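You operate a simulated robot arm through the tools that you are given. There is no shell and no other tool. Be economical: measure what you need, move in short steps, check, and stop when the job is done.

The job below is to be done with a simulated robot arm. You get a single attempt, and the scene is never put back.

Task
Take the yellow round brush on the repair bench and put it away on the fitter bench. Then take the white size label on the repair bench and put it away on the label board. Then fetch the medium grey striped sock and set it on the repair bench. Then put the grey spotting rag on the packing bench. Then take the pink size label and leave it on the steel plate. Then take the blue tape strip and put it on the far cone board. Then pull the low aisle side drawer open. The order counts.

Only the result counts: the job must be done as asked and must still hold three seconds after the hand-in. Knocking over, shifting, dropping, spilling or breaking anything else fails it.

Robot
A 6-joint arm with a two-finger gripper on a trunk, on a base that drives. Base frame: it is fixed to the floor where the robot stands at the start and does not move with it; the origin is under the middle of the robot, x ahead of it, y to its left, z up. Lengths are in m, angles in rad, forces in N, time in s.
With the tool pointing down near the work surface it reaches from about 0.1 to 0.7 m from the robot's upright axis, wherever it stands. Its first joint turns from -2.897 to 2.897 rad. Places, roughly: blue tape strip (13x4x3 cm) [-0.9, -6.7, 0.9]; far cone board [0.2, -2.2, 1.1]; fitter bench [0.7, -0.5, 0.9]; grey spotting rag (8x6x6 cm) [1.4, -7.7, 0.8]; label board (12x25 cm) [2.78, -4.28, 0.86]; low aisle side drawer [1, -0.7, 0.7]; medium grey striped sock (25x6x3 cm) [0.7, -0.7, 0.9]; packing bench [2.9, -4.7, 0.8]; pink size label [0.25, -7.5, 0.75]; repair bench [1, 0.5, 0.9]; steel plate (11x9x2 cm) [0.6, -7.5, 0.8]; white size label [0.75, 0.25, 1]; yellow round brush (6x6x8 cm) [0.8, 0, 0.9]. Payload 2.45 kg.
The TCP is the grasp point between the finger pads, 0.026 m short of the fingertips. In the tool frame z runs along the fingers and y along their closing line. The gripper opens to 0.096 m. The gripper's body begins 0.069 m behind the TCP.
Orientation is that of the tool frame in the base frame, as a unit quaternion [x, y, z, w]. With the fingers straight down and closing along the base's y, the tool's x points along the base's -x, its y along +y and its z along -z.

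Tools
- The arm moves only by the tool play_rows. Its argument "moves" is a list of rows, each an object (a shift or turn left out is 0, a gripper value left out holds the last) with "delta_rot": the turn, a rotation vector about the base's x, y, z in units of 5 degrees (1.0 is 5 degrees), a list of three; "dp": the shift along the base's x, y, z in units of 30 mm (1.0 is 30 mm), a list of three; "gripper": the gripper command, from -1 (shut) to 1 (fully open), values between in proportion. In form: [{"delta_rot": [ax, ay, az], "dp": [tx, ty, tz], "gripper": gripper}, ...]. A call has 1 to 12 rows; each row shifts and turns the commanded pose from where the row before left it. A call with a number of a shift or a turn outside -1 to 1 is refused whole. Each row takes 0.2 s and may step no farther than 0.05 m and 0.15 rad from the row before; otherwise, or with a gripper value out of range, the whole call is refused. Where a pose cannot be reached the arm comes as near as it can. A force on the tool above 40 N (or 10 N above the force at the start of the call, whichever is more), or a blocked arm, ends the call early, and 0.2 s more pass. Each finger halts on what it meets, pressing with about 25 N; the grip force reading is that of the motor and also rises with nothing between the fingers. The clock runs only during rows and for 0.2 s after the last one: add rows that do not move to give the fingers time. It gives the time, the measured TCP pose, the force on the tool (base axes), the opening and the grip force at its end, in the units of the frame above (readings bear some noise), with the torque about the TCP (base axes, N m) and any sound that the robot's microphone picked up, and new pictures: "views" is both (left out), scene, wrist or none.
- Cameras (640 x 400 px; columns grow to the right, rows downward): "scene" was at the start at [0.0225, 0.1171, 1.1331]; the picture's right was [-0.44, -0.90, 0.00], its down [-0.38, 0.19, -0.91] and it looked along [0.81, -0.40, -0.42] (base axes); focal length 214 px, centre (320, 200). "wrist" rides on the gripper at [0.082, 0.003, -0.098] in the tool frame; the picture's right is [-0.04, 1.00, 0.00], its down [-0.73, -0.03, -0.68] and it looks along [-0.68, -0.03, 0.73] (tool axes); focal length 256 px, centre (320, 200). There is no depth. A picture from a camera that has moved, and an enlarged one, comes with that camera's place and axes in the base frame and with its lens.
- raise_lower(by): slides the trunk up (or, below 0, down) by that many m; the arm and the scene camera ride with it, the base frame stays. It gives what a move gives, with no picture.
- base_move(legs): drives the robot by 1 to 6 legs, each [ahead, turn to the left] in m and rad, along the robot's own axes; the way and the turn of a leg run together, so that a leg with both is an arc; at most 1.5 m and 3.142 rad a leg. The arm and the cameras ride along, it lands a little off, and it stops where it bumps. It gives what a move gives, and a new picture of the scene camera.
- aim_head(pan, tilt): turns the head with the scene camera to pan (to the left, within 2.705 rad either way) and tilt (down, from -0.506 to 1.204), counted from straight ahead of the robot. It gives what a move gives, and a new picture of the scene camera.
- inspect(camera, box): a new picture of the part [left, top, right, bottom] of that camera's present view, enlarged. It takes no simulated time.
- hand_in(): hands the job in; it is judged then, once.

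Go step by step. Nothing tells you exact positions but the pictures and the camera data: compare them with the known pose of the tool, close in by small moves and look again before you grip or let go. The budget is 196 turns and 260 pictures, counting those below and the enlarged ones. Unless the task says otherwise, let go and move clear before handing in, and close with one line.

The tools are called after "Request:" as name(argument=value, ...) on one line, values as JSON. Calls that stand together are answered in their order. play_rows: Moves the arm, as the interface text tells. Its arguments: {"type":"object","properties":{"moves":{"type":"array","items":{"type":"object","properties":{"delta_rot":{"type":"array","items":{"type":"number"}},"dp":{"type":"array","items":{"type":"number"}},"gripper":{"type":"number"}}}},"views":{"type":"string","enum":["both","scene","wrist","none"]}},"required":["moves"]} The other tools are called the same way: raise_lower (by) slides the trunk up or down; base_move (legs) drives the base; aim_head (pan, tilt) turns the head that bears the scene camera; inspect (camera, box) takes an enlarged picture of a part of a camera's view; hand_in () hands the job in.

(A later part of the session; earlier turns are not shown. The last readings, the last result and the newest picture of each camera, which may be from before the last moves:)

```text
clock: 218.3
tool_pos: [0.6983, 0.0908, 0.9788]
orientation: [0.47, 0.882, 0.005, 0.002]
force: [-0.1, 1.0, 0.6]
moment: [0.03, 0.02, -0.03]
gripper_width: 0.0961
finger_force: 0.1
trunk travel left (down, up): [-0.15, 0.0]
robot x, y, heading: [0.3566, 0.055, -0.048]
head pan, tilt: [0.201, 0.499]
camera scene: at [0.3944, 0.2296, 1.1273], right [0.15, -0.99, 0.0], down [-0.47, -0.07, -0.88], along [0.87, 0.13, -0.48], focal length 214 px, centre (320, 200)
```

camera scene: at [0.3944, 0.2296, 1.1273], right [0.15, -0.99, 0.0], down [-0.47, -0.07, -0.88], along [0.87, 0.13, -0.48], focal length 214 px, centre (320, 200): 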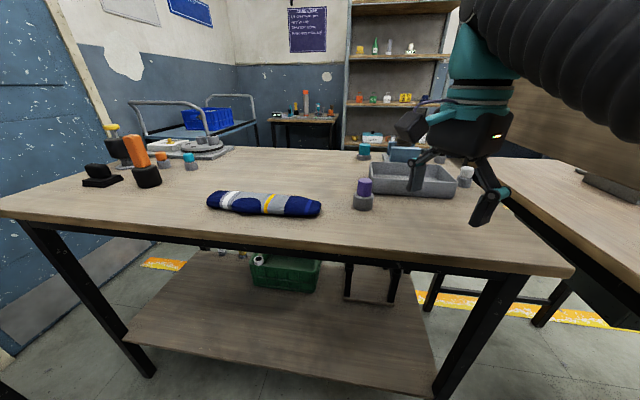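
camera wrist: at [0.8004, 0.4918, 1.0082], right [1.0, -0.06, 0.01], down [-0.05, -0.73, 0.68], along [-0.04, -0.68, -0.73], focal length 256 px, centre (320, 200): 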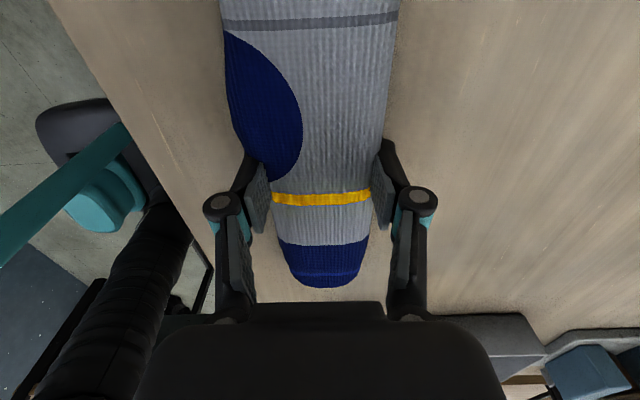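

Sock placed. Finish turning the tool back, then drive around to the aisle.

Request:
play_rows(moves=[{"delta_rot": [0, 0, 1]}, {"delta_rot": [0, 0, 1]}, {"delta_rot": [0, 0, 1]}, {"delta_rot": [0, 0, 1]}, {"delta_rot": [0, 0, 1]}, {"delta_rot": [0, 0, 1]}, {"delta_rot": [0, 0, 1]}, {"delta_rot": [0, 0, 1]}, {"delta_rot": [0, 0, 1]}, {"delta_rot": [0, 0, 1]}, {"delta_rot": [0, 0, 0.9]}], views="none")

Request:
base_move(legs=[[-0.8, 0], [0, -1.5], [0.83, 0], [0, 0.65], [0.75, 0], [0, 0.9]])

```text
clock: 220.7
tool_pos: [0.6993, 0.0919, 0.9775]
orientation: [0.015, 1.0, 0.006, 0.0]
force: [0.0, -0.2, 0.7]
moment: [0.01, -0.02, -0.02]
gripper_width: 0.0959
finger_force: 0.2
trunk travel left (down, up): [-0.15, 0.0]
robot x, y, heading: [0.3547, 0.055, -0.047]
head pan, tilt: [0.201, 0.499]
```

```text
clock: 225.4
tool_pos: [-0.1037, 0.1278, 0.9775]
orientation: [0.019, 1.0, 0.006, -0.001]
force: [-0.3, -0.1, -0.4]
moment: [-0.01, 0.02, -0.04]
gripper_width: 0.0957
finger_force: 0.1
trunk travel left (down, up): [-0.15, 0.0]
robot x, y, heading: [-0.4457, 0.0935, -0.051]
head pan, tilt: [0.201, 0.499]
stopped in leg 2: the robot was blocked; the commanded pose is now the measured one
camera scene: at [-0.4088, 0.266, 1.1273], right [0.15, -0.99, 0.0], down [-0.47, -0.07, -0.88], along [0.87, 0.13, -0.48], focal length 214 px, centre (320, 200)
```

scene: 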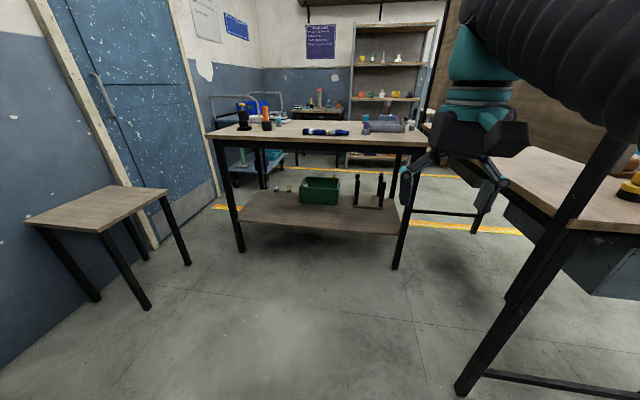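

Turning was blocked, likely the base's rear corner against the wash table leg. I step forward a bit and turn there instead.

Request:
base_move(legs=[[0.12, 0], [0, -1.5], [1.0, 0], [0, 0.65], [0.65, 0], [0, 0.9]])

```text
clock: 242.4
tool_pos: [0.405, -1.3972, 0.977]
orientation: [0.009, 1.0, 0.006, 0.0]
force: [0.0, 0.5, -0.3]
moment: [0.02, 0.0, -0.03]
gripper_width: 0.0963
finger_force: 0.1
trunk travel left (down, up): [-0.15, 0.0]
robot x, y, heading: [0.0601, -1.4382, -0.031]
head pan, tilt: [0.201, 0.499]
camera scene: at [0.0981, -1.263, 1.1273], right [0.17, -0.99, 0.0], down [-0.47, -0.08, -0.88], along [0.87, 0.15, -0.48], focal length 214 px, centre (320, 200)
```

scene: 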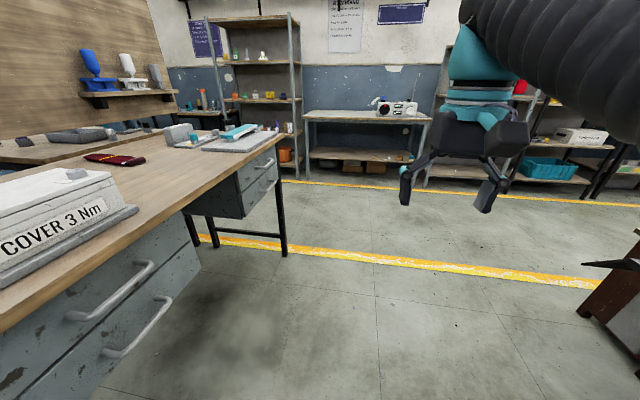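

Now into the aisle and down toward the far end.

Request:
base_move(legs=[[1.5, 0], [0.4, 0], [0, -1.54], [1.5, 0], [1.5, 0], [1.2, 0]])

Request:
aim_head(pan=-0.15, tilt=0.3)

```text
clock: 275.7
tool_pos: [2.0393, -6.0848, 0.9767]
orientation: [0.697, 0.717, 0.004, 0.004]
force: [-0.2, 0.1, 0.1]
moment: [0.0, -0.01, 0.0]
gripper_width: 0.0959
finger_force: 0.1
trunk travel left (down, up): [-0.15, 0.0]
robot x, y, heading: [1.9818, -5.743, -1.565]
head pan, tilt: [0.201, 0.499]
camera scene: at [2.1583, -5.7713, 1.1273], right [-0.98, -0.21, 0.0], down [-0.1, 0.47, -0.88], along [0.19, -0.86, -0.48], focal length 214 px, centre (320, 200)
```

scene: 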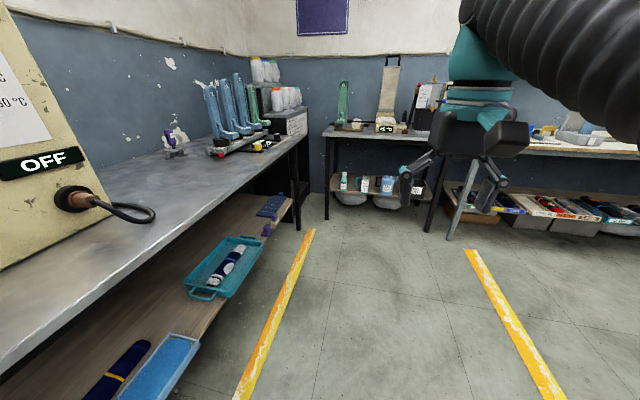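

```text
clock: 276.5
tool_pos: [2.0406, -6.0842, 0.9766]
orientation: [0.697, 0.717, 0.005, 0.004]
force: [0.1, -0.5, -0.7]
moment: [0.01, 0.0, -0.01]
gripper_width: 0.0961
finger_force: 0.1
trunk travel left (down, up): [-0.15, 0.0]
robot x, y, heading: [1.9837, -5.7486, -1.558]
head pan, tilt: [-0.15, 0.3]
camera scene: at [2.1263, -5.7748, 1.1456], right [-0.99, 0.14, 0.0], down [0.04, 0.29, -0.96], along [-0.13, -0.95, -0.3], focal length 214 px, centre (320, 200)
```

scene: 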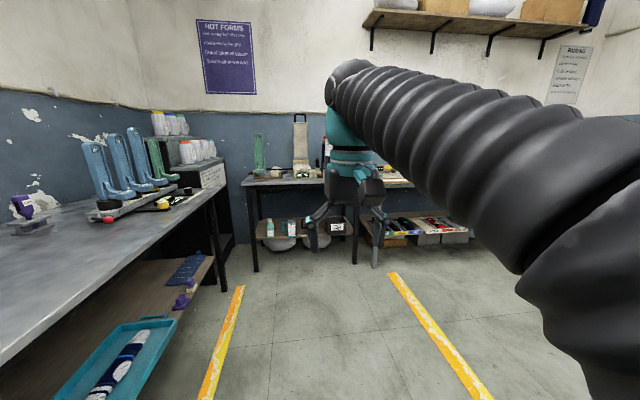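

The far bench runs along y≈−7.4 and beyond. I approach near x=1.4.

Request:
base_move(legs=[[0, -0.49], [1.1, 0], [0, 0.48]])

Request:
aim_head(pan=0.1, tilt=0.45)

```text
clock: 284.8
tool_pos: [1.5272, -7.0456, 0.9775]
orientation: [0.707, 0.707, 0.005, 0.005]
force: [0.2, 0.4, -0.5]
moment: [0.0, -0.03, 0.0]
gripper_width: 0.0961
finger_force: 0.1
trunk travel left (down, up): [-0.15, 0.0]
robot x, y, heading: [1.4758, -6.7066, -1.587]
head pan, tilt: [-0.15, 0.3]
camera scene: at [1.6221, -6.7394, 1.1457], right [-0.99, 0.16, 0.0], down [0.05, 0.29, -0.96], along [-0.16, -0.94, -0.3], focal length 214 px, centre (320, 200)
```

scene: 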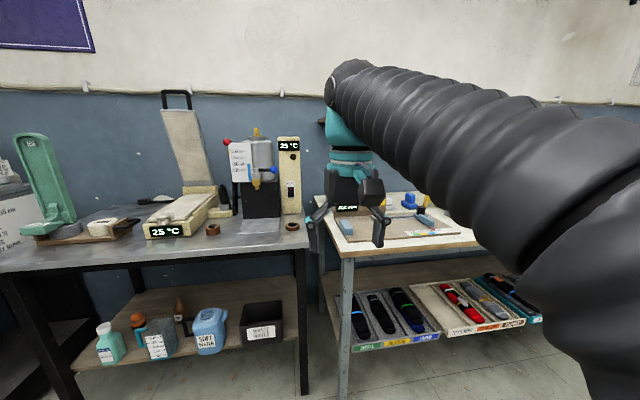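

```text
clock: 285.6
tool_pos: [1.5266, -7.0472, 0.9758]
orientation: [0.707, 0.708, 0.004, 0.004]
force: [0.1, 0.4, -0.2]
moment: [0.01, 0.03, -0.02]
gripper_width: 0.0957
finger_force: 0.1
trunk travel left (down, up): [-0.15, 0.0]
robot x, y, heading: [1.479, -6.7065, -1.589]
head pan, tilt: [0.099, 0.45]
camera scene: at [1.6451, -6.7389, 1.1318], right [-1.0, -0.08, 0.0], down [-0.04, 0.43, -0.9], along [0.08, -0.9, -0.43], focal length 214 px, centre (320, 200)
```

scene: 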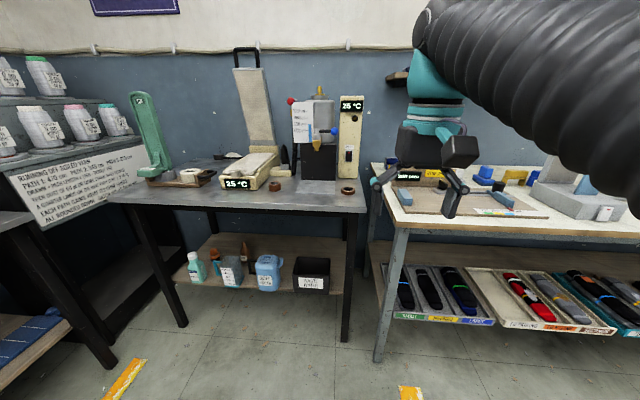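

Request:
inspect(camera="wrist", box=[0, 0, 640, 400])

Request:
inspect(camera="scene", box=[320, 130, 640, 250])

```text
1.00 times, centred on (320, 200) of wrist (not enlarged: the box is as wide or as high as the picture)
camera zoom: at [1.529, -6.9653, 1.0747], right [1.0, -0.04, 0.01], down [-0.04, -0.73, 0.68], along [-0.02, -0.68, -0.73], focal length 256 px, centre (320, 200)
```

zoom: 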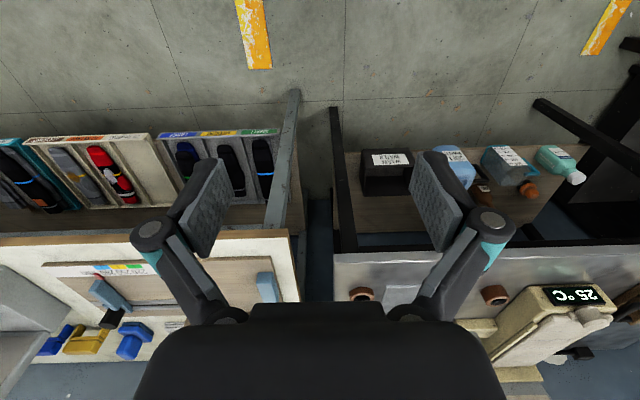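

```text
2.00 times, centred on (480, 190) of scene
camera zoom: at [1.6451, -6.7389, 1.1318], right [-1.0, -0.08, 0.0], down [-0.04, 0.43, -0.9], along [0.08, -0.9, -0.43], focal length 429 px, centre (0, 220)
```

zoom: 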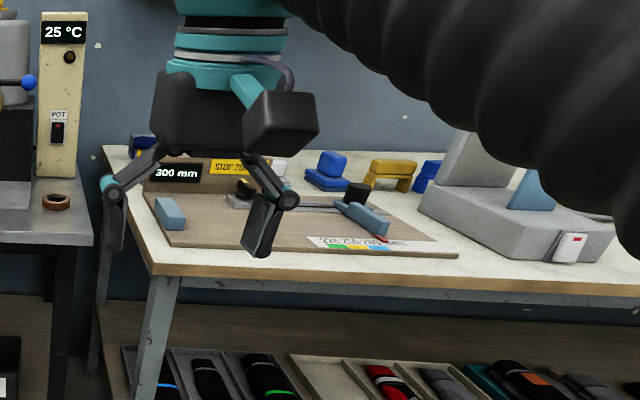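

The spot at (1.4, −7.7) is hidden behind the gripper; swing the arm aside to look.

Request:
play_rows(moves=[{"dp": [1, 0, 0]}, {"dp": [1, 0, 0]}, {"dp": [1, 0, 0]}, {"dp": [1, 0, 0]}, {"dp": [1, 0.5, 0]}, {"dp": [1, 0.5, 0]}, {}], views="none")

Request:
aim_head(pan=-0.5, tilt=0.45)

Request:
inspect(camera="wrist", box=[0, 100, 320, 300])

```text
clock: 287.2
tool_pos: [1.7076, -7.0189, 0.9772]
orientation: [0.706, 0.708, 0.005, 0.004]
force: [0.2, 0.5, 0.0]
moment: [-0.01, 0.01, 0.0]
gripper_width: 0.0958
finger_force: 0.0
trunk travel left (down, up): [-0.15, 0.0]
robot x, y, heading: [1.4793, -6.7054, -1.58]
head pan, tilt: [0.099, 0.45]
```

```text
clock: 288.2
tool_pos: [1.7067, -7.0187, 0.9785]
orientation: [0.707, 0.707, 0.004, 0.005]
force: [-0.4, 0.0, 0.1]
moment: [0.03, 0.02, 0.02]
gripper_width: 0.0958
finger_force: 0.0
trunk travel left (down, up): [-0.15, 0.0]
robot x, y, heading: [1.479, -6.7099, -1.583]
head pan, tilt: [-0.499, 0.45]
camera scene: at [1.5923, -6.7274, 1.1317], right [-0.87, 0.49, 0.0], down [0.21, 0.38, -0.9], along [-0.44, -0.78, -0.44], focal length 214 px, centre (320, 200)
```

scene: 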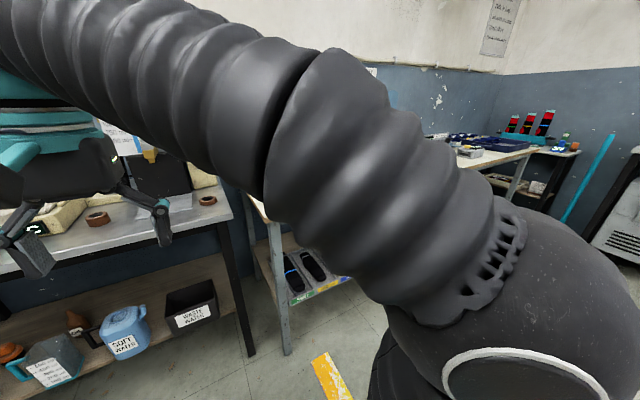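

```text
2.00 times, centred on (160, 200) of wrist
camera zoom: at [1.7099, -6.9379, 1.075], right [1.0, -0.04, 0.01], down [-0.04, -0.73, 0.68], along [-0.02, -0.68, -0.73], focal length 512 px, centre (640, 200)
```

zoom: 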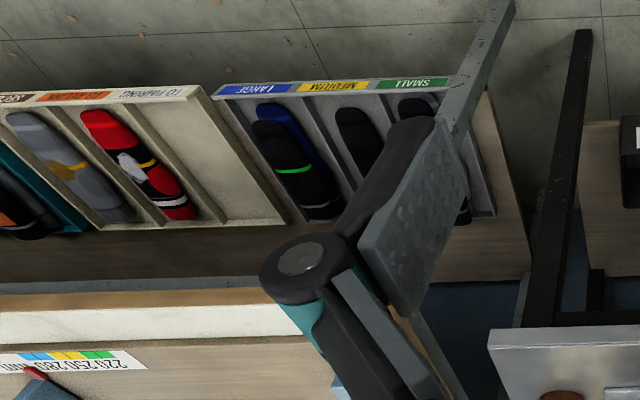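

Request:
play_rows(moves=[{"dp": [-1, 0.5, 0]}, {"dp": [-1, 0, 0]}, {"dp": [-1, 0, 0]}, {"dp": [-1, 0, 0]}, {"dp": [-1, 0, 0]}, {"dp": [-1, 0, 0]}, {"dp": [-1, 0, 0]}, {"dp": [-1, 0, 0]}, {"dp": [-1, 0, 0]}, {"dp": [-1, 0, 0]}, {"dp": [-1, 0, 0]}, {"dp": [-1, 0, 0]}], views="none")

Request:
play_rows(moves=[{"dp": [-1, 0, 0]}, {"dp": [-1, 0, 0]}, {"dp": [-1, 0, 0]}, {"dp": [-1, 0, 0]}, {"dp": [-0.5, 0, 0]}, {}], views="wrist")

Request:
aim_head(pan=-0.1, tilt=0.4)

```text
clock: 290.8
tool_pos: [1.3457, -7.0003, 0.9749]
orientation: [0.706, 0.708, 0.004, 0.004]
force: [-0.3, -0.1, 0.4]
moment: [-0.01, 0.04, 0.03]
gripper_width: 0.0959
finger_force: 0.0
trunk travel left (down, up): [-0.15, 0.0]
robot x, y, heading: [1.4787, -6.703, -1.586]
head pan, tilt: [-0.499, 0.45]
```

```text
clock: 292.2
tool_pos: [1.2131, -7.004, 0.977]
orientation: [0.707, 0.707, 0.004, 0.005]
force: [0.3, 0.2, 0.4]
moment: [-0.02, -0.04, -0.04]
gripper_width: 0.0959
finger_force: 0.1
trunk travel left (down, up): [-0.15, 0.0]
robot x, y, heading: [1.4798, -6.7015, -1.581]
head pan, tilt: [-0.499, 0.45]
camera wrist: at [1.2144, -6.922, 1.0742], right [1.0, -0.04, 0.01], down [-0.04, -0.73, 0.68], along [-0.02, -0.68, -0.73], focal length 256 px, centre (320, 200)
```

wrist: 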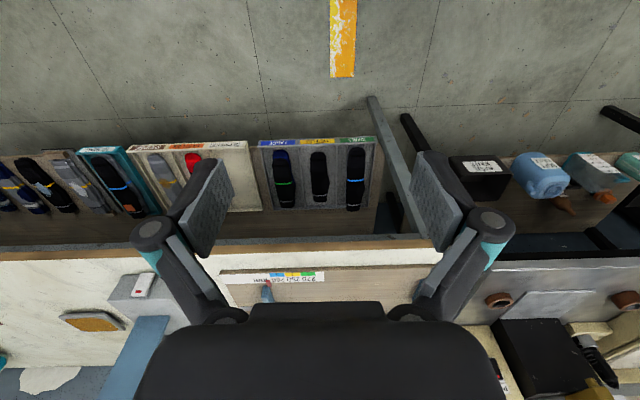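

```text
clock: 293.1
tool_pos: [1.2129, -7.0041, 0.9772]
orientation: [0.707, 0.707, 0.004, 0.004]
force: [-0.6, 0.3, 0.9]
moment: [-0.01, -0.01, -0.01]
gripper_width: 0.0961
finger_force: 0.1
trunk travel left (down, up): [-0.15, 0.0]
robot x, y, heading: [1.4741, -6.7034, -1.584]
head pan, tilt: [-0.099, 0.4]
camera scene: at [1.6266, -6.7394, 1.1364], right [-0.99, 0.11, 0.0], down [0.04, 0.39, -0.92], along [-0.11, -0.92, -0.39], focal length 214 px, centre (320, 200)
```

scene: 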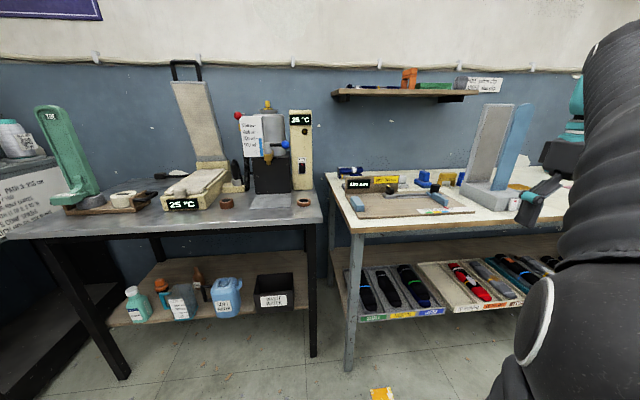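

Request:
inspect(camera="scene", box=[310, 140, 470, 240])

Request:
inspect(camera="scene", box=[180, 120, 340, 220])

```text
4.00 times, centred on (390, 190) of scene
camera zoom: at [1.6266, -6.7394, 1.1364], right [-0.99, 0.11, 0.0], down [0.04, 0.39, -0.92], along [-0.11, -0.92, -0.39], focal length 858 px, centre (40, 240)
```

zoom: 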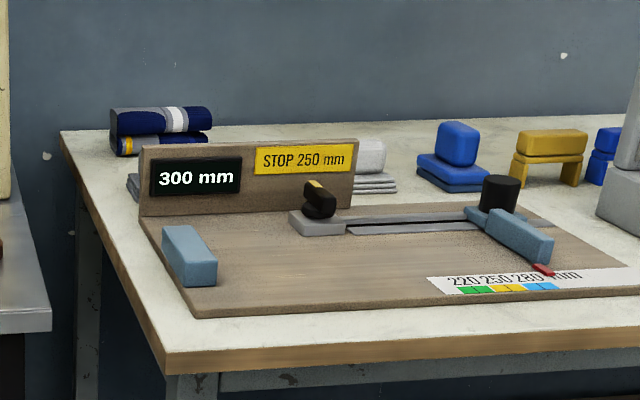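

```text
4.00 times, centred on (260, 170) of scene
camera zoom: at [1.6266, -6.7394, 1.1364], right [-0.99, 0.11, 0.0], down [0.04, 0.39, -0.92], along [-0.11, -0.92, -0.39], focal length 858 px, centre (560, 320)
```

zoom: 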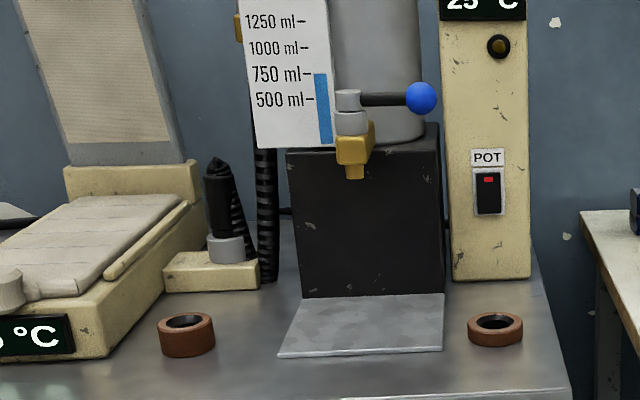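

The grey folded rag is behind the small "300 mm" board at about (1.40, −7.68). Bring the arm in front again and drive closer.

Request:
play_rows(moves=[{"dp": [1, 0, 0.3]}, {"dp": [1, 0, 0.3]}, {"dp": [1, 0, 0]}, {"dp": [1, 0, 0]}, {"dp": [1, 0, 0]}, {"dp": [1, 0, 0]}, {"dp": [1, 0, 0]}, {}], views="none")

Request:
base_move(legs=[[0.3, 0]])

Request:
inspect(camera="wrist", box=[0, 0, 640, 400])

```text
clock: 294.9
tool_pos: [1.4208, -6.9988, 0.9932]
orientation: [0.707, 0.707, 0.004, 0.005]
force: [0.4, 0.2, 0.1]
moment: [0.01, 0.05, 0.02]
gripper_width: 0.0961
finger_force: 0.0
trunk travel left (down, up): [-0.15, 0.0]
robot x, y, heading: [1.4802, -6.7071, -1.59]
head pan, tilt: [-0.099, 0.4]
```

```text
clock: 296.9
tool_pos: [1.4157, -7.3031, 0.9944]
orientation: [0.706, 0.708, 0.004, 0.004]
force: [0.9, -0.6, -0.9]
moment: [0.03, -0.01, -0.01]
gripper_width: 0.096
finger_force: 0.1
trunk travel left (down, up): [-0.15, 0.0]
robot x, y, heading: [1.4743, -7.0118, -1.58]
head pan, tilt: [-0.099, 0.4]
camera scene: at [1.6224, -7.0439, 1.1364], right [-0.99, 0.11, 0.0], down [0.04, 0.39, -0.92], along [-0.1, -0.92, -0.39], focal length 214 px, centre (320, 200)
```

scene: 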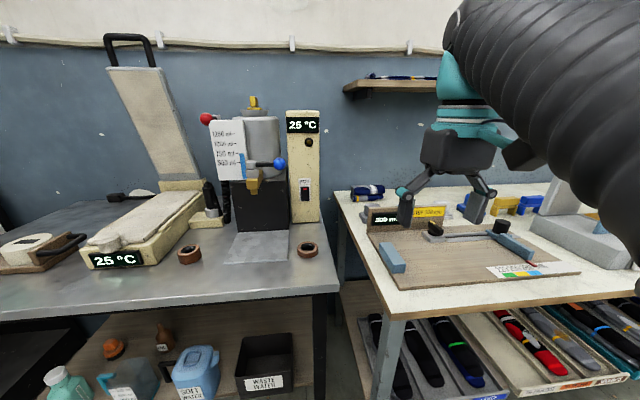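

```text
1.00 times, centred on (320, 200) of wrist (not enlarged: the box is as wide or as high as the picture)
camera zoom: at [1.419, -7.2219, 1.0914], right [1.0, -0.04, 0.01], down [-0.04, -0.73, 0.68], along [-0.02, -0.68, -0.73], focal length 256 px, centre (320, 200)
```

zoom: 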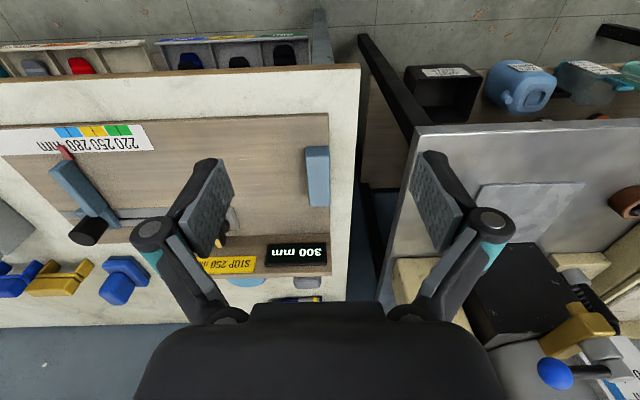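

The rag's top shows at about (1.375, −7.67), behind the gauge board. It is near the reach limit, so I lower the trunk and extend carefully.

Request:
raise_lower(by=-0.08)

Request:
play_rows(moves=[{"dp": [-0.3, -1, 0.5]}, {"dp": [-0.3, -1, 0.3]}, {"dp": [-0.3, -1, 0]}, {"dp": [-0.3, -1, 0]}, {"dp": [-0.2, -1, 0]}, {"dp": [0, -1, 0]}, {"dp": [0, -1, 0]}, {"dp": [0, -1, 0]}, {"dp": [0, -1, 0]}, {}])

```text
clock: 298.1
tool_pos: [1.415, -7.3026, 0.9136]
orientation: [0.706, 0.708, 0.005, 0.004]
force: [0.5, 0.4, -0.6]
moment: [-0.04, -0.06, 0.02]
gripper_width: 0.096
finger_force: 0.1
trunk travel left (down, up): [-0.07, 0.08]
robot x, y, heading: [1.4747, -7.0095, -1.588]
head pan, tilt: [-0.099, 0.4]
```

```text
clock: 300.3
tool_pos: [1.3774, -7.5609, 0.8958]
orientation: [0.707, 0.707, 0.001, 0.006]
force: [-3.2, 4.5, 10.6]
moment: [0.03, 0.57, -0.27]
gripper_width: 0.0965
finger_force: 0.1
out of reach, approached as far as the arm can: row 2, 5, 6, 7, 8, 9
trunk travel left (down, up): [-0.07, 0.08]
robot x, y, heading: [1.4739, -7.0106, -1.589]
head pan, tilt: [-0.099, 0.4]
camera scene: at [1.6223, -7.0433, 1.0566], right [-0.99, 0.11, 0.0], down [0.04, 0.39, -0.92], along [-0.11, -0.92, -0.39], focal length 214 px, centre (320, 200)
camera wrist: at [1.3798, -7.4794, 0.9933], right [1.0, -0.04, 0.01], down [-0.04, -0.73, 0.68], along [-0.02, -0.68, -0.73], focal length 256 px, centre (320, 200)
```

scene: 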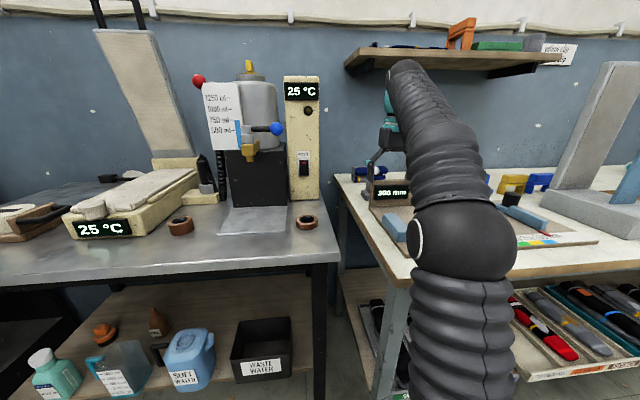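
wrist: 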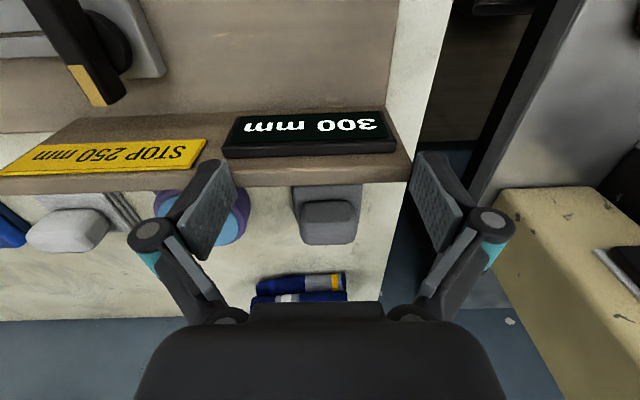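

There's a slight contact force near the gauge board, and reach was worse with the trunk lowered. I back up and raise again.

Request:
play_rows(moves=[{"dp": [0, 0.2, 0.5]}, {"dp": [0, 1, 0.3]}, {"dp": [0, 1, 0]}, {"dp": [0, 0.5, 0]}, {}], views="wrist")

Request:
raise_lower(by=0.08)

```text
clock: 301.5
tool_pos: [1.3774, -7.4777, 0.9068]
orientation: [0.707, 0.708, 0.006, 0.004]
force: [-0.2, 0.0, 0.0]
moment: [-0.03, -0.07, 0.02]
gripper_width: 0.096
finger_force: 0.0
out of reach, approached as far as the arm can: row 1
trunk travel left (down, up): [-0.07, 0.08]
robot x, y, heading: [1.4746, -7.0092, -1.586]
head pan, tilt: [-0.099, 0.4]
camera wrist: at [1.3804, -7.3961, 1.0049], right [1.0, -0.04, 0.01], down [-0.04, -0.73, 0.68], along [-0.02, -0.68, -0.74], focal length 256 px, centre (320, 200)
```

wrist: 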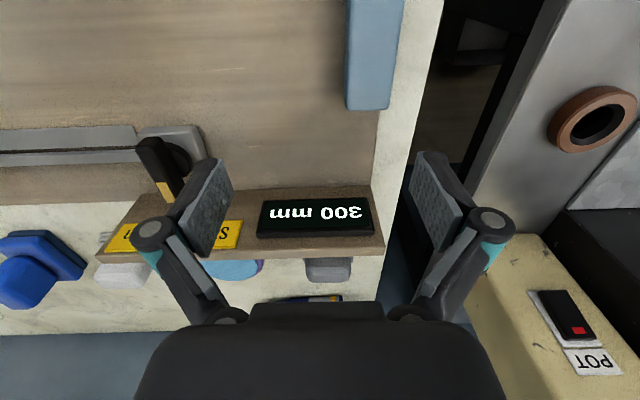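

```text
clock: 302.7
tool_pos: [1.3785, -7.478, 0.9873]
orientation: [0.707, 0.708, 0.004, 0.004]
force: [0.3, -1.0, -0.3]
moment: [0.0, -0.02, -0.02]
gripper_width: 0.0959
finger_force: 0.0
trunk travel left (down, up): [-0.15, 0.0]
robot x, y, heading: [1.4732, -7.0073, -1.584]
head pan, tilt: [-0.099, 0.4]
```

The gauge board's top is at z≈0.846; the rag's knob around (1.384, −7.66). I'll extend at a height clearing the board and see how far the arm gets.

Request:
play_rows(moves=[{"dp": [0, -1, -0.8]}, {"dp": [0, -1, -0.8]}, {"dp": [0.1, -1, -0.8]}, {"dp": [0.1, -1, -0.5]}, {"dp": [0, -1, 0]}, {}])

```text
clock: 304.1
tool_pos: [1.3831, -7.6257, 0.9006]
orientation: [0.706, 0.708, 0.004, 0.004]
force: [0.0, -0.6, -0.2]
moment: [0.01, -0.02, 0.04]
gripper_width: 0.0958
finger_force: 0.0
trunk travel left (down, up): [-0.15, 0.0]
robot x, y, heading: [1.4745, -7.0101, -1.585]
head pan, tilt: [-0.099, 0.4]
camera scene: at [1.6223, -7.0439, 1.1364], right [-0.99, 0.11, 0.0], down [0.04, 0.39, -0.92], along [-0.1, -0.92, -0.39], focal length 214 px, centre (320, 200)
camera wrist: at [1.3853, -7.5449, 0.9979], right [1.0, -0.04, 0.01], down [-0.04, -0.73, 0.68], along [-0.02, -0.68, -0.73], focal length 256 px, centre (320, 200)
```

scene: 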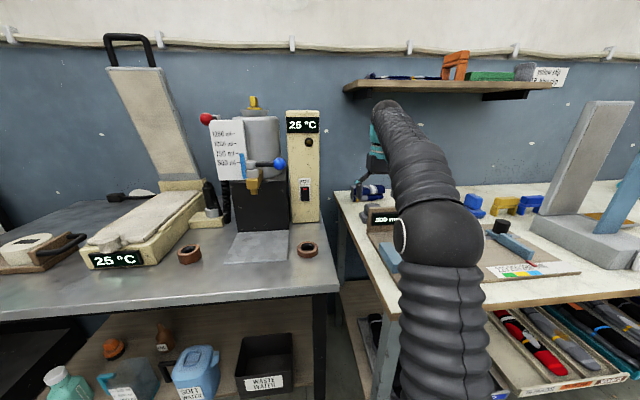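
wrist: 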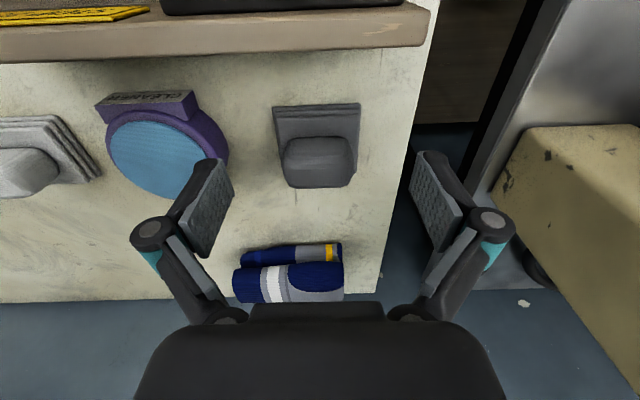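

The rag is in plain view: knob about (1.382, −7.68), top z≈0.81. I narrow the gripper slightly and go above it.

Request:
play_rows(moves=[{"dp": [0, -0.6, -0.4], "gripper": 0.7}, {"dp": [0, -0.6, -0.5]}, {"dp": [0, -0.5, -0.6]}, {}], views="wrist")

```text
clock: 305.1
tool_pos: [1.3845, -7.6796, 0.8558]
orientation: [0.706, 0.708, 0.005, 0.005]
force: [-0.7, 0.4, -0.2]
moment: [-0.02, -0.01, -0.04]
gripper_width: 0.0817
finger_force: 0.0
trunk travel left (down, up): [-0.15, 0.0]
robot x, y, heading: [1.4761, -7.0092, -1.583]
head pan, tilt: [-0.099, 0.4]
camera wrist: at [1.3873, -7.5978, 0.9533], right [1.0, -0.04, 0.01], down [-0.04, -0.73, 0.68], along [-0.02, -0.68, -0.73], focal length 256 px, centre (320, 200)
```

wrist: 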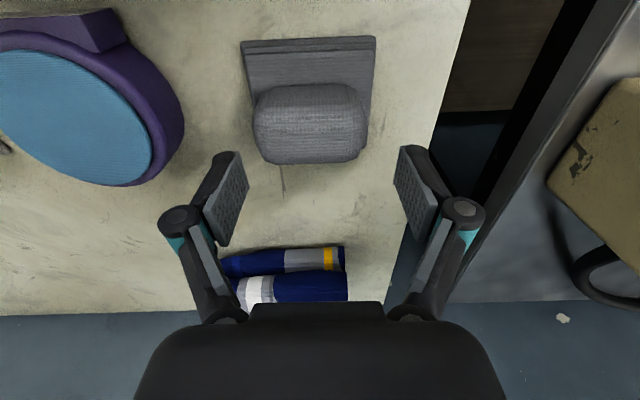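

Refined: knob centre ≈(1.381, −7.657), top z≈0.845. Shift back 20 mm and descend.

Request:
play_rows(moves=[{"dp": [-0.1, 0.65, 0]}, {"dp": [0, 0, -0.4]}, {}], views="wrist")

```text
clock: 305.9
tool_pos: [1.3815, -7.6587, 0.8414]
orientation: [0.706, 0.708, 0.005, 0.005]
force: [-0.8, 0.3, -0.8]
moment: [0.01, 0.04, 0.02]
gripper_width: 0.0816
finger_force: 0.2
trunk travel left (down, up): [-0.15, 0.0]
robot x, y, heading: [1.476, -7.0088, -1.587]
head pan, tilt: [-0.099, 0.4]
camera wrist: at [1.3841, -7.5775, 0.9408], right [1.0, -0.04, 0.01], down [-0.04, -0.73, 0.68], along [-0.02, -0.68, -0.73], focal length 256 px, centre (320, 200)
```

wrist: 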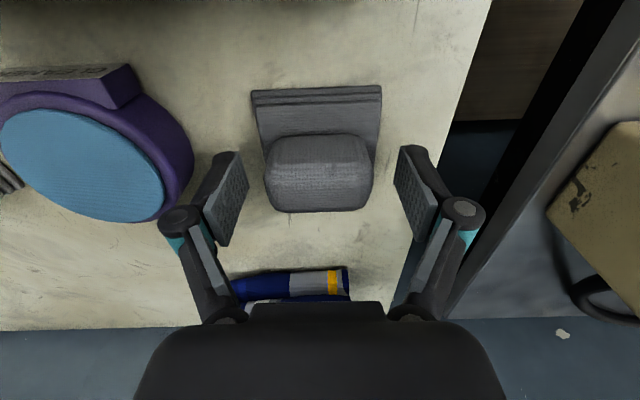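

Well placed; go down 12 mm and grip.

Request:
play_rows(moves=[{"dp": [0, 0, -0.3]}, {"dp": [0, 0, -0.15]}, {}, {"gripper": -1}, {}, {}, {}], views="wrist")

```text
clock: 307.5
tool_pos: [1.3807, -7.6581, 0.829]
orientation: [0.706, 0.708, 0.005, 0.004]
force: [-0.4, 1.4, 3.8]
moment: [0.0, 0.03, 0.01]
gripper_width: 0.0694
finger_force: 25.4
trunk travel left (down, up): [-0.15, 0.0]
robot x, y, heading: [1.4758, -7.0103, -1.582]
head pan, tilt: [-0.099, 0.4]
camera wrist: at [1.3841, -7.5769, 0.927], right [1.0, -0.04, 0.01], down [-0.04, -0.73, 0.68], along [-0.02, -0.68, -0.73], focal length 256 px, centre (320, 200)
```

wrist: 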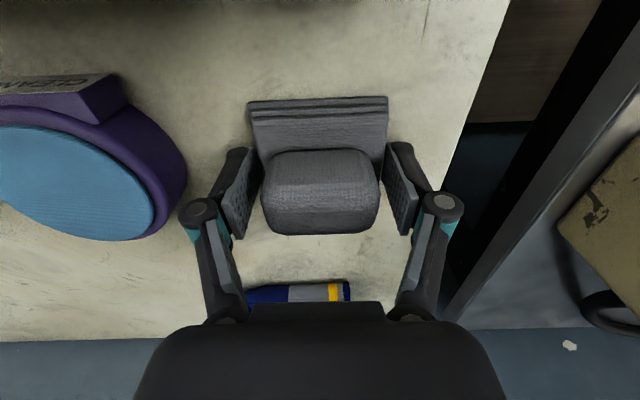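

The tips caught the wider folded base. I'll reopen, rise 1 cm and grip the knob itself.

Request:
play_rows(moves=[{"gripper": 0.7}, {}, {"dp": [0, 0, 0.3]}, {}, {"gripper": -1}, {}, {}, {}], views="wrist")

```text
clock: 309.4
tool_pos: [1.3824, -7.6565, 0.8414]
orientation: [0.707, 0.707, 0.002, 0.006]
force: [1.2, 2.3, 11.3]
moment: [0.26, 0.27, -0.05]
gripper_width: 0.0514
finger_force: 25.6
trunk travel left (down, up): [-0.15, 0.0]
robot x, y, heading: [1.4744, -7.0078, -1.587]
head pan, tilt: [-0.099, 0.4]
stopped in row 8: the force on the tool passed its limit at 41 N (the readings are from after the stop); the commanded pose is now the measured one
camera wrist: at [1.3847, -7.5755, 0.939], right [1.0, -0.04, 0.01], down [-0.04, -0.73, 0.68], along [-0.02, -0.68, -0.73], focal length 256 px, centre (320, 200)
```

wrist: 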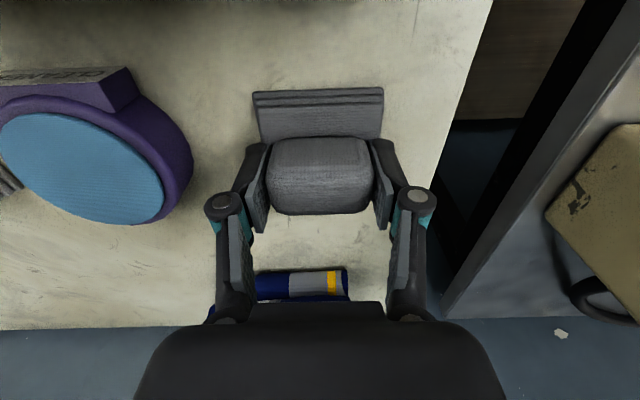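

Knob gripped (51 mm). I lift slightly, then inch the base forward so that there's reach to lift over the gauge board.

Request:
play_rows(moves=[{"dp": [0, 0, 0.5], "gripper": -1}, {"dp": [0, 0, 0.3]}, {}], views="none")

Request:
base_move(legs=[[0.04, 0]])

Request:
inspect(camera="wrist", box=[0, 0, 640, 400])

```text
clock: 310.2
tool_pos: [1.3836, -7.6573, 0.8648]
orientation: [0.706, 0.708, 0.003, 0.005]
force: [-0.7, 0.2, -0.7]
moment: [-0.01, -0.02, -0.04]
gripper_width: 0.0511
finger_force: 24.8
trunk travel left (down, up): [-0.15, 0.0]
robot x, y, heading: [1.4753, -7.011, -1.584]
head pan, tilt: [-0.099, 0.4]
```

```text
clock: 311.1
tool_pos: [1.3825, -7.6976, 0.8644]
orientation: [0.706, 0.708, 0.003, 0.005]
force: [-0.5, 0.3, -0.6]
moment: [-0.02, -0.01, 0.02]
gripper_width: 0.0508
finger_force: 24.7
trunk travel left (down, up): [-0.15, 0.0]
robot x, y, heading: [1.4709, -7.0497, -1.59]
head pan, tilt: [-0.099, 0.4]
camera scene: at [1.6218, -7.0842, 1.1364], right [-0.99, 0.11, 0.0], down [0.04, 0.39, -0.92], along [-0.1, -0.92, -0.39], focal length 214 px, centre (320, 200)
```

scene: 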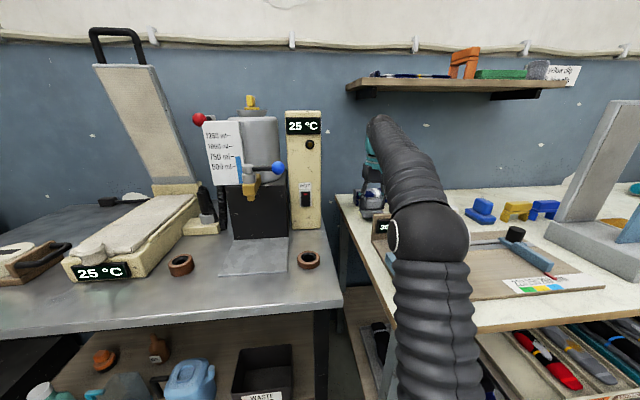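

```text
1.00 times, centred on (320, 200) of wrist (not enlarged: the box is as wide or as high as the picture)
camera zoom: at [1.3847, -7.6157, 0.9616], right [1.0, -0.04, 0.01], down [-0.04, -0.73, 0.68], along [-0.02, -0.68, -0.73], focal length 256 px, centre (320, 200)
```

zoom: 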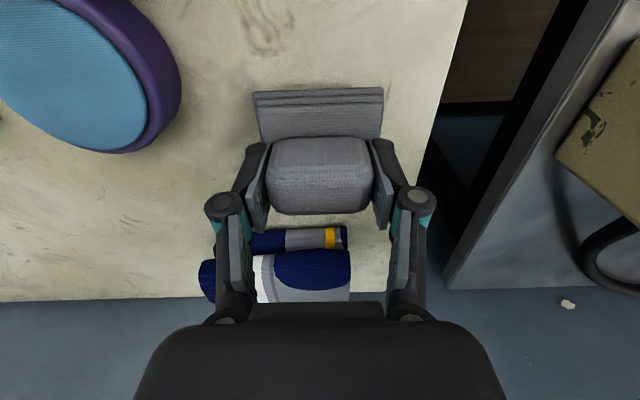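

Lifted and clear. Raise further with a small pull back.

Request:
play_rows(moves=[{"dp": [0, 0.4, 0.5]}, {"dp": [0, 0.5, 0.5]}, {"dp": [0, 0.4, 0.5]}, {"dp": [0, 0.1, 0.5]}, {}], views="wrist")

```text
clock: 312.3
tool_pos: [1.3827, -7.6565, 0.9254]
orientation: [0.706, 0.708, 0.002, 0.005]
force: [-0.4, -0.7, -0.8]
moment: [0.03, 0.01, -0.02]
gripper_width: 0.0515
finger_force: 25.0
trunk travel left (down, up): [-0.15, 0.0]
robot x, y, heading: [1.4729, -7.0519, -1.582]
head pan, tilt: [-0.099, 0.4]
camera wrist: at [1.3852, -7.5736, 1.024], right [1.0, -0.04, 0.01], down [-0.04, -0.73, 0.68], along [-0.02, -0.68, -0.73], focal length 256 px, centre (320, 200)
```

wrist: 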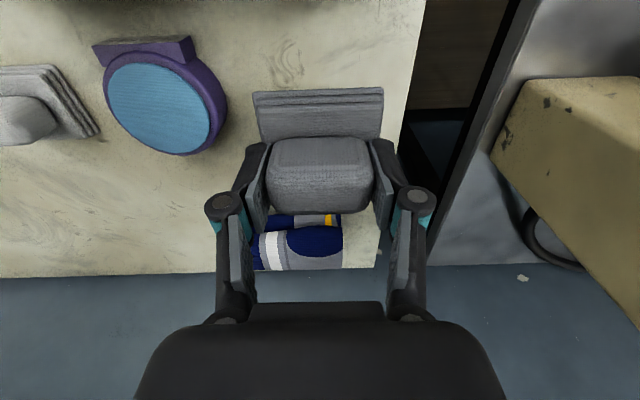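

Height is sufficient to clear the board. Retract over it while rising.

Request:
play_rows(moves=[{"dp": [0, 0.6, 0.4]}, {"dp": [0, 0.8, 0.5]}, {"dp": [0, 1, 0.5]}, {"dp": [0, 1, 0.3]}, {"dp": [0, 1, 0]}, {"dp": [0, 1, 0]}, {"dp": [0, 1, 0]}, {"dp": [0, 1, 0]}, {"dp": [0, 1, 0]}, {"dp": [0, 1, 0]}, {}])

```text
clock: 314.7
tool_pos: [1.3806, -7.3721, 0.9744]
orientation: [0.707, 0.707, 0.003, 0.005]
force: [-0.2, 0.1, -1.7]
moment: [0.0, 0.01, -0.03]
gripper_width: 0.0511
finger_force: 25.1
trunk travel left (down, up): [-0.15, 0.0]
robot x, y, heading: [1.4744, -7.0482, -1.583]
head pan, tilt: [-0.099, 0.4]
camera scene: at [1.6218, -7.0841, 1.1364], right [-0.99, 0.11, 0.0], down [0.04, 0.39, -0.92], along [-0.1, -0.92, -0.39], focal length 214 px, centre (320, 200)
camera wrist: at [1.3841, -7.2907, 1.0716], right [1.0, -0.04, 0.01], down [-0.04, -0.73, 0.68], along [-0.02, -0.68, -0.73], focal length 256 px, centre (320, 200)
```

scene: 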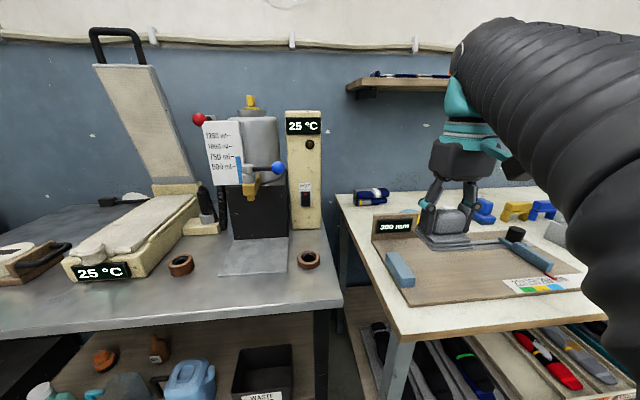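
wrist: 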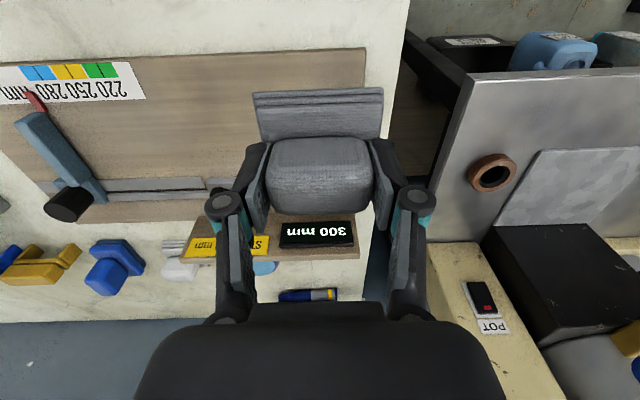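

Rag secured. Back away and drive to the packing bench.

Request:
base_move(legs=[[-0.5, 0], [0, 2.86], [1.4, 0], [0.58, 0], [0, -1.277]])

Request:
aim_head(pan=0.0, tilt=0.5)

```text
clock: 337.3
tool_pos: [2.3799, -4.6971, 0.9746]
orientation: [0.009, 1.0, 0.005, 0.002]
force: [0.1, 0.5, -0.1]
moment: [-0.01, -0.02, 0.02]
gripper_width: 0.0512
finger_force: 25.3
trunk travel left (down, up): [-0.15, 0.0]
robot x, y, heading: [2.0629, -4.5987, -0.038]
head pan, tilt: [-0.099, 0.4]
camera scene: at [2.0959, -4.4509, 1.1364], right [-0.13, -0.99, 0.0], down [-0.39, 0.05, -0.92], along [0.91, -0.12, -0.39], focal length 214 px, centre (320, 200)
```

scene: 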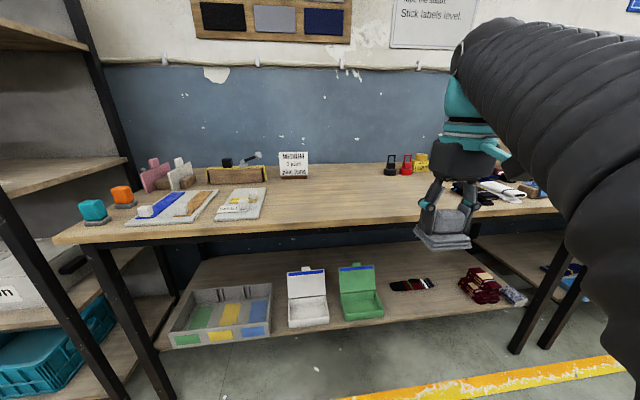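

```text
clock: 338.0
tool_pos: [2.3785, -4.6966, 0.9747]
orientation: [0.009, 1.0, 0.006, 0.002]
force: [0.0, 0.3, -0.7]
moment: [-0.02, 0.01, 0.0]
gripper_width: 0.0511
finger_force: 24.7
trunk travel left (down, up): [-0.15, 0.0]
robot x, y, heading: [2.058, -4.5985, -0.029]
head pan, tilt: [0.0, 0.499]
camera scene: at [2.095, -4.4417, 1.1273], right [-0.03, -1.0, 0.0], down [-0.48, 0.02, -0.88], along [0.88, -0.03, -0.48], focal length 214 px, centre (320, 200)
```

scene: 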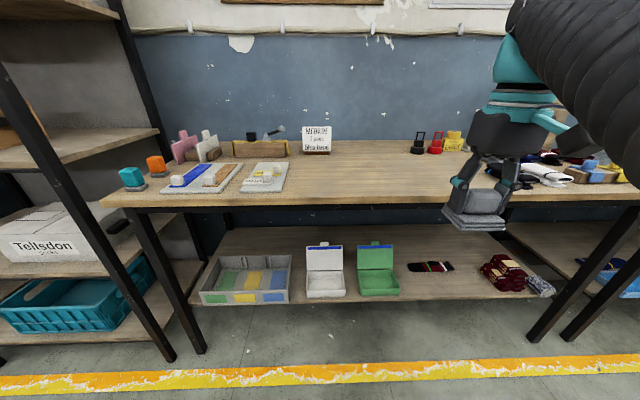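

Open space at about (2.74, −4.56). Move in and over it.

Request:
base_move(legs=[[0.13, 0]])

Request:
play_rows(moves=[{"dp": [0.6, 0.8, 0]}, {"dp": [0.9, 0.8, 0]}, {"dp": [0.9, 0.8, 0]}, {"dp": [0.9, 0.8, 0]}, {"dp": [0.9, 0.8, 0]}, {"dp": [0.9, 0.2, 0]}, {"dp": [0.9, 0, -0.3]}, {"dp": [0.9, 0, -0.4]}, {"dp": [0.5, 0, -0.4]}, {}])

```text
clock: 339.2
tool_pos: [2.506, -4.7034, 0.9733]
orientation: [0.01, 1.0, 0.005, 0.002]
force: [0.5, 0.4, 0.0]
moment: [-0.02, -0.02, 0.01]
gripper_width: 0.0512
finger_force: 24.3
trunk travel left (down, up): [-0.15, 0.0]
robot x, y, heading: [2.1875, -4.6048, -0.033]
head pan, tilt: [0.0, 0.499]
camera scene: at [2.2224, -4.4462, 1.1273], right [-0.04, -1.0, 0.0], down [-0.48, 0.02, -0.88], along [0.88, -0.03, -0.48], focal length 214 px, centre (320, 200)
```

scene: 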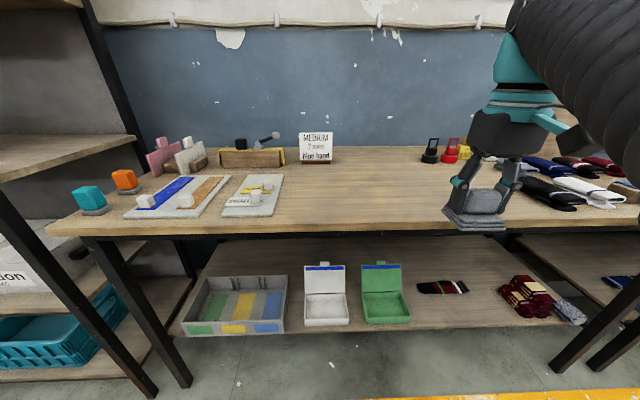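

```text
clock: 341.4
tool_pos: [2.7296, -4.5755, 0.9405]
orientation: [0.011, 1.0, 0.005, 0.002]
force: [0.5, -0.7, -0.4]
moment: [-0.01, 0.0, 0.0]
gripper_width: 0.051
finger_force: 25.6
trunk travel left (down, up): [-0.15, 0.0]
robot x, y, heading: [2.187, -4.6048, -0.033]
head pan, tilt: [0.0, 0.499]
camera scene: at [2.2224, -4.4462, 1.1273], right [-0.04, -1.0, 0.0], down [-0.48, 0.02, -0.88], along [0.88, -0.03, -0.48], focal length 214 px, centre (320, 200)
camera wrist: at [2.6486, -4.5729, 1.0385], right [0.06, 1.0, 0.01], down [0.73, -0.05, 0.68], along [0.68, -0.03, -0.73], focal length 256 px, centre (320, 200)
```

scene: 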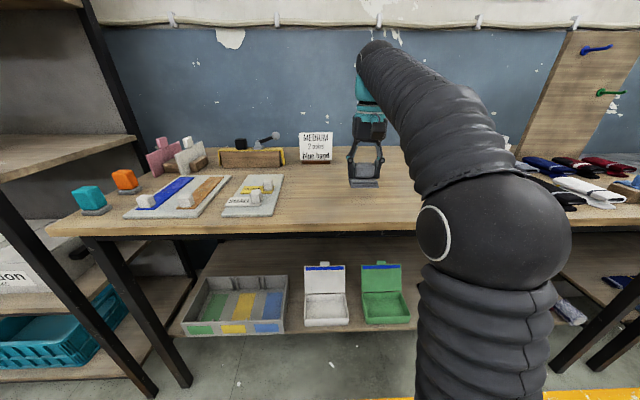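
wrist: 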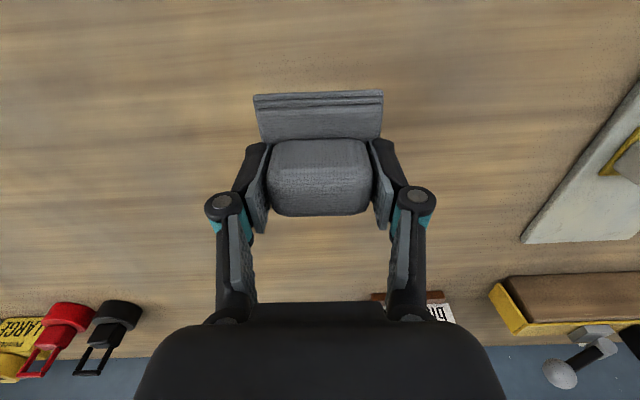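

Request:
play_rows(moves=[{"dp": [0, 0, -0.6]}, {"dp": [0, 0, -0.5]}, {"dp": [0, 0, -0.15]}, {"dp": [0, 0, -0.15]}, {"dp": [0, 0, -0.1]}, {}], views="none")

Request:
inspect(camera="scene", box=[300, 130, 460, 230])

```text
clock: 342.9
tool_pos: [2.7292, -4.5764, 0.8958]
orientation: [0.011, 1.0, 0.005, 0.002]
force: [-0.2, 0.5, -0.3]
moment: [0.0, -0.02, -0.02]
gripper_width: 0.0514
finger_force: 24.6
trunk travel left (down, up): [-0.15, 0.0]
robot x, y, heading: [2.1876, -4.603, -0.038]
head pan, tilt: [0.0, 0.499]
```

```text
4.00 times, centred on (380, 180) of scene
camera zoom: at [2.2224, -4.4462, 1.1273], right [-0.04, -1.0, 0.0], down [-0.48, 0.02, -0.88], along [0.88, -0.03, -0.48], focal length 858 px, centre (80, 280)
```

zoom: 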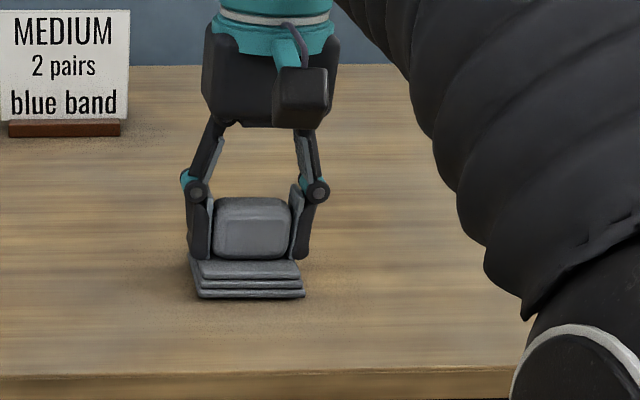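

Nearly down; a few more mm until contact.

Request:
play_rows(moves=[{"dp": [0, 0, -0.12]}, {"dp": [0, 0, -0.12]}, {"dp": [0, 0, -0.1]}, {}], views="none")

```text
clock: 343.6
tool_pos: [2.7279, -4.5757, 0.8921]
orientation: [0.01, 1.0, 0.006, 0.01]
force: [-1.7, 0.4, 16.2]
moment: [-0.35, 0.59, -0.02]
gripper_width: 0.0511
finger_force: 25.0
trunk travel left (down, up): [-0.15, 0.0]
robot x, y, heading: [2.1848, -4.6039, -0.04]
head pan, tilt: [0.0, 0.499]
stopped in row 3: the force on the tool passed its limit at 45 N (the readings are from after the stop); the commanded pose is now the measured one
```

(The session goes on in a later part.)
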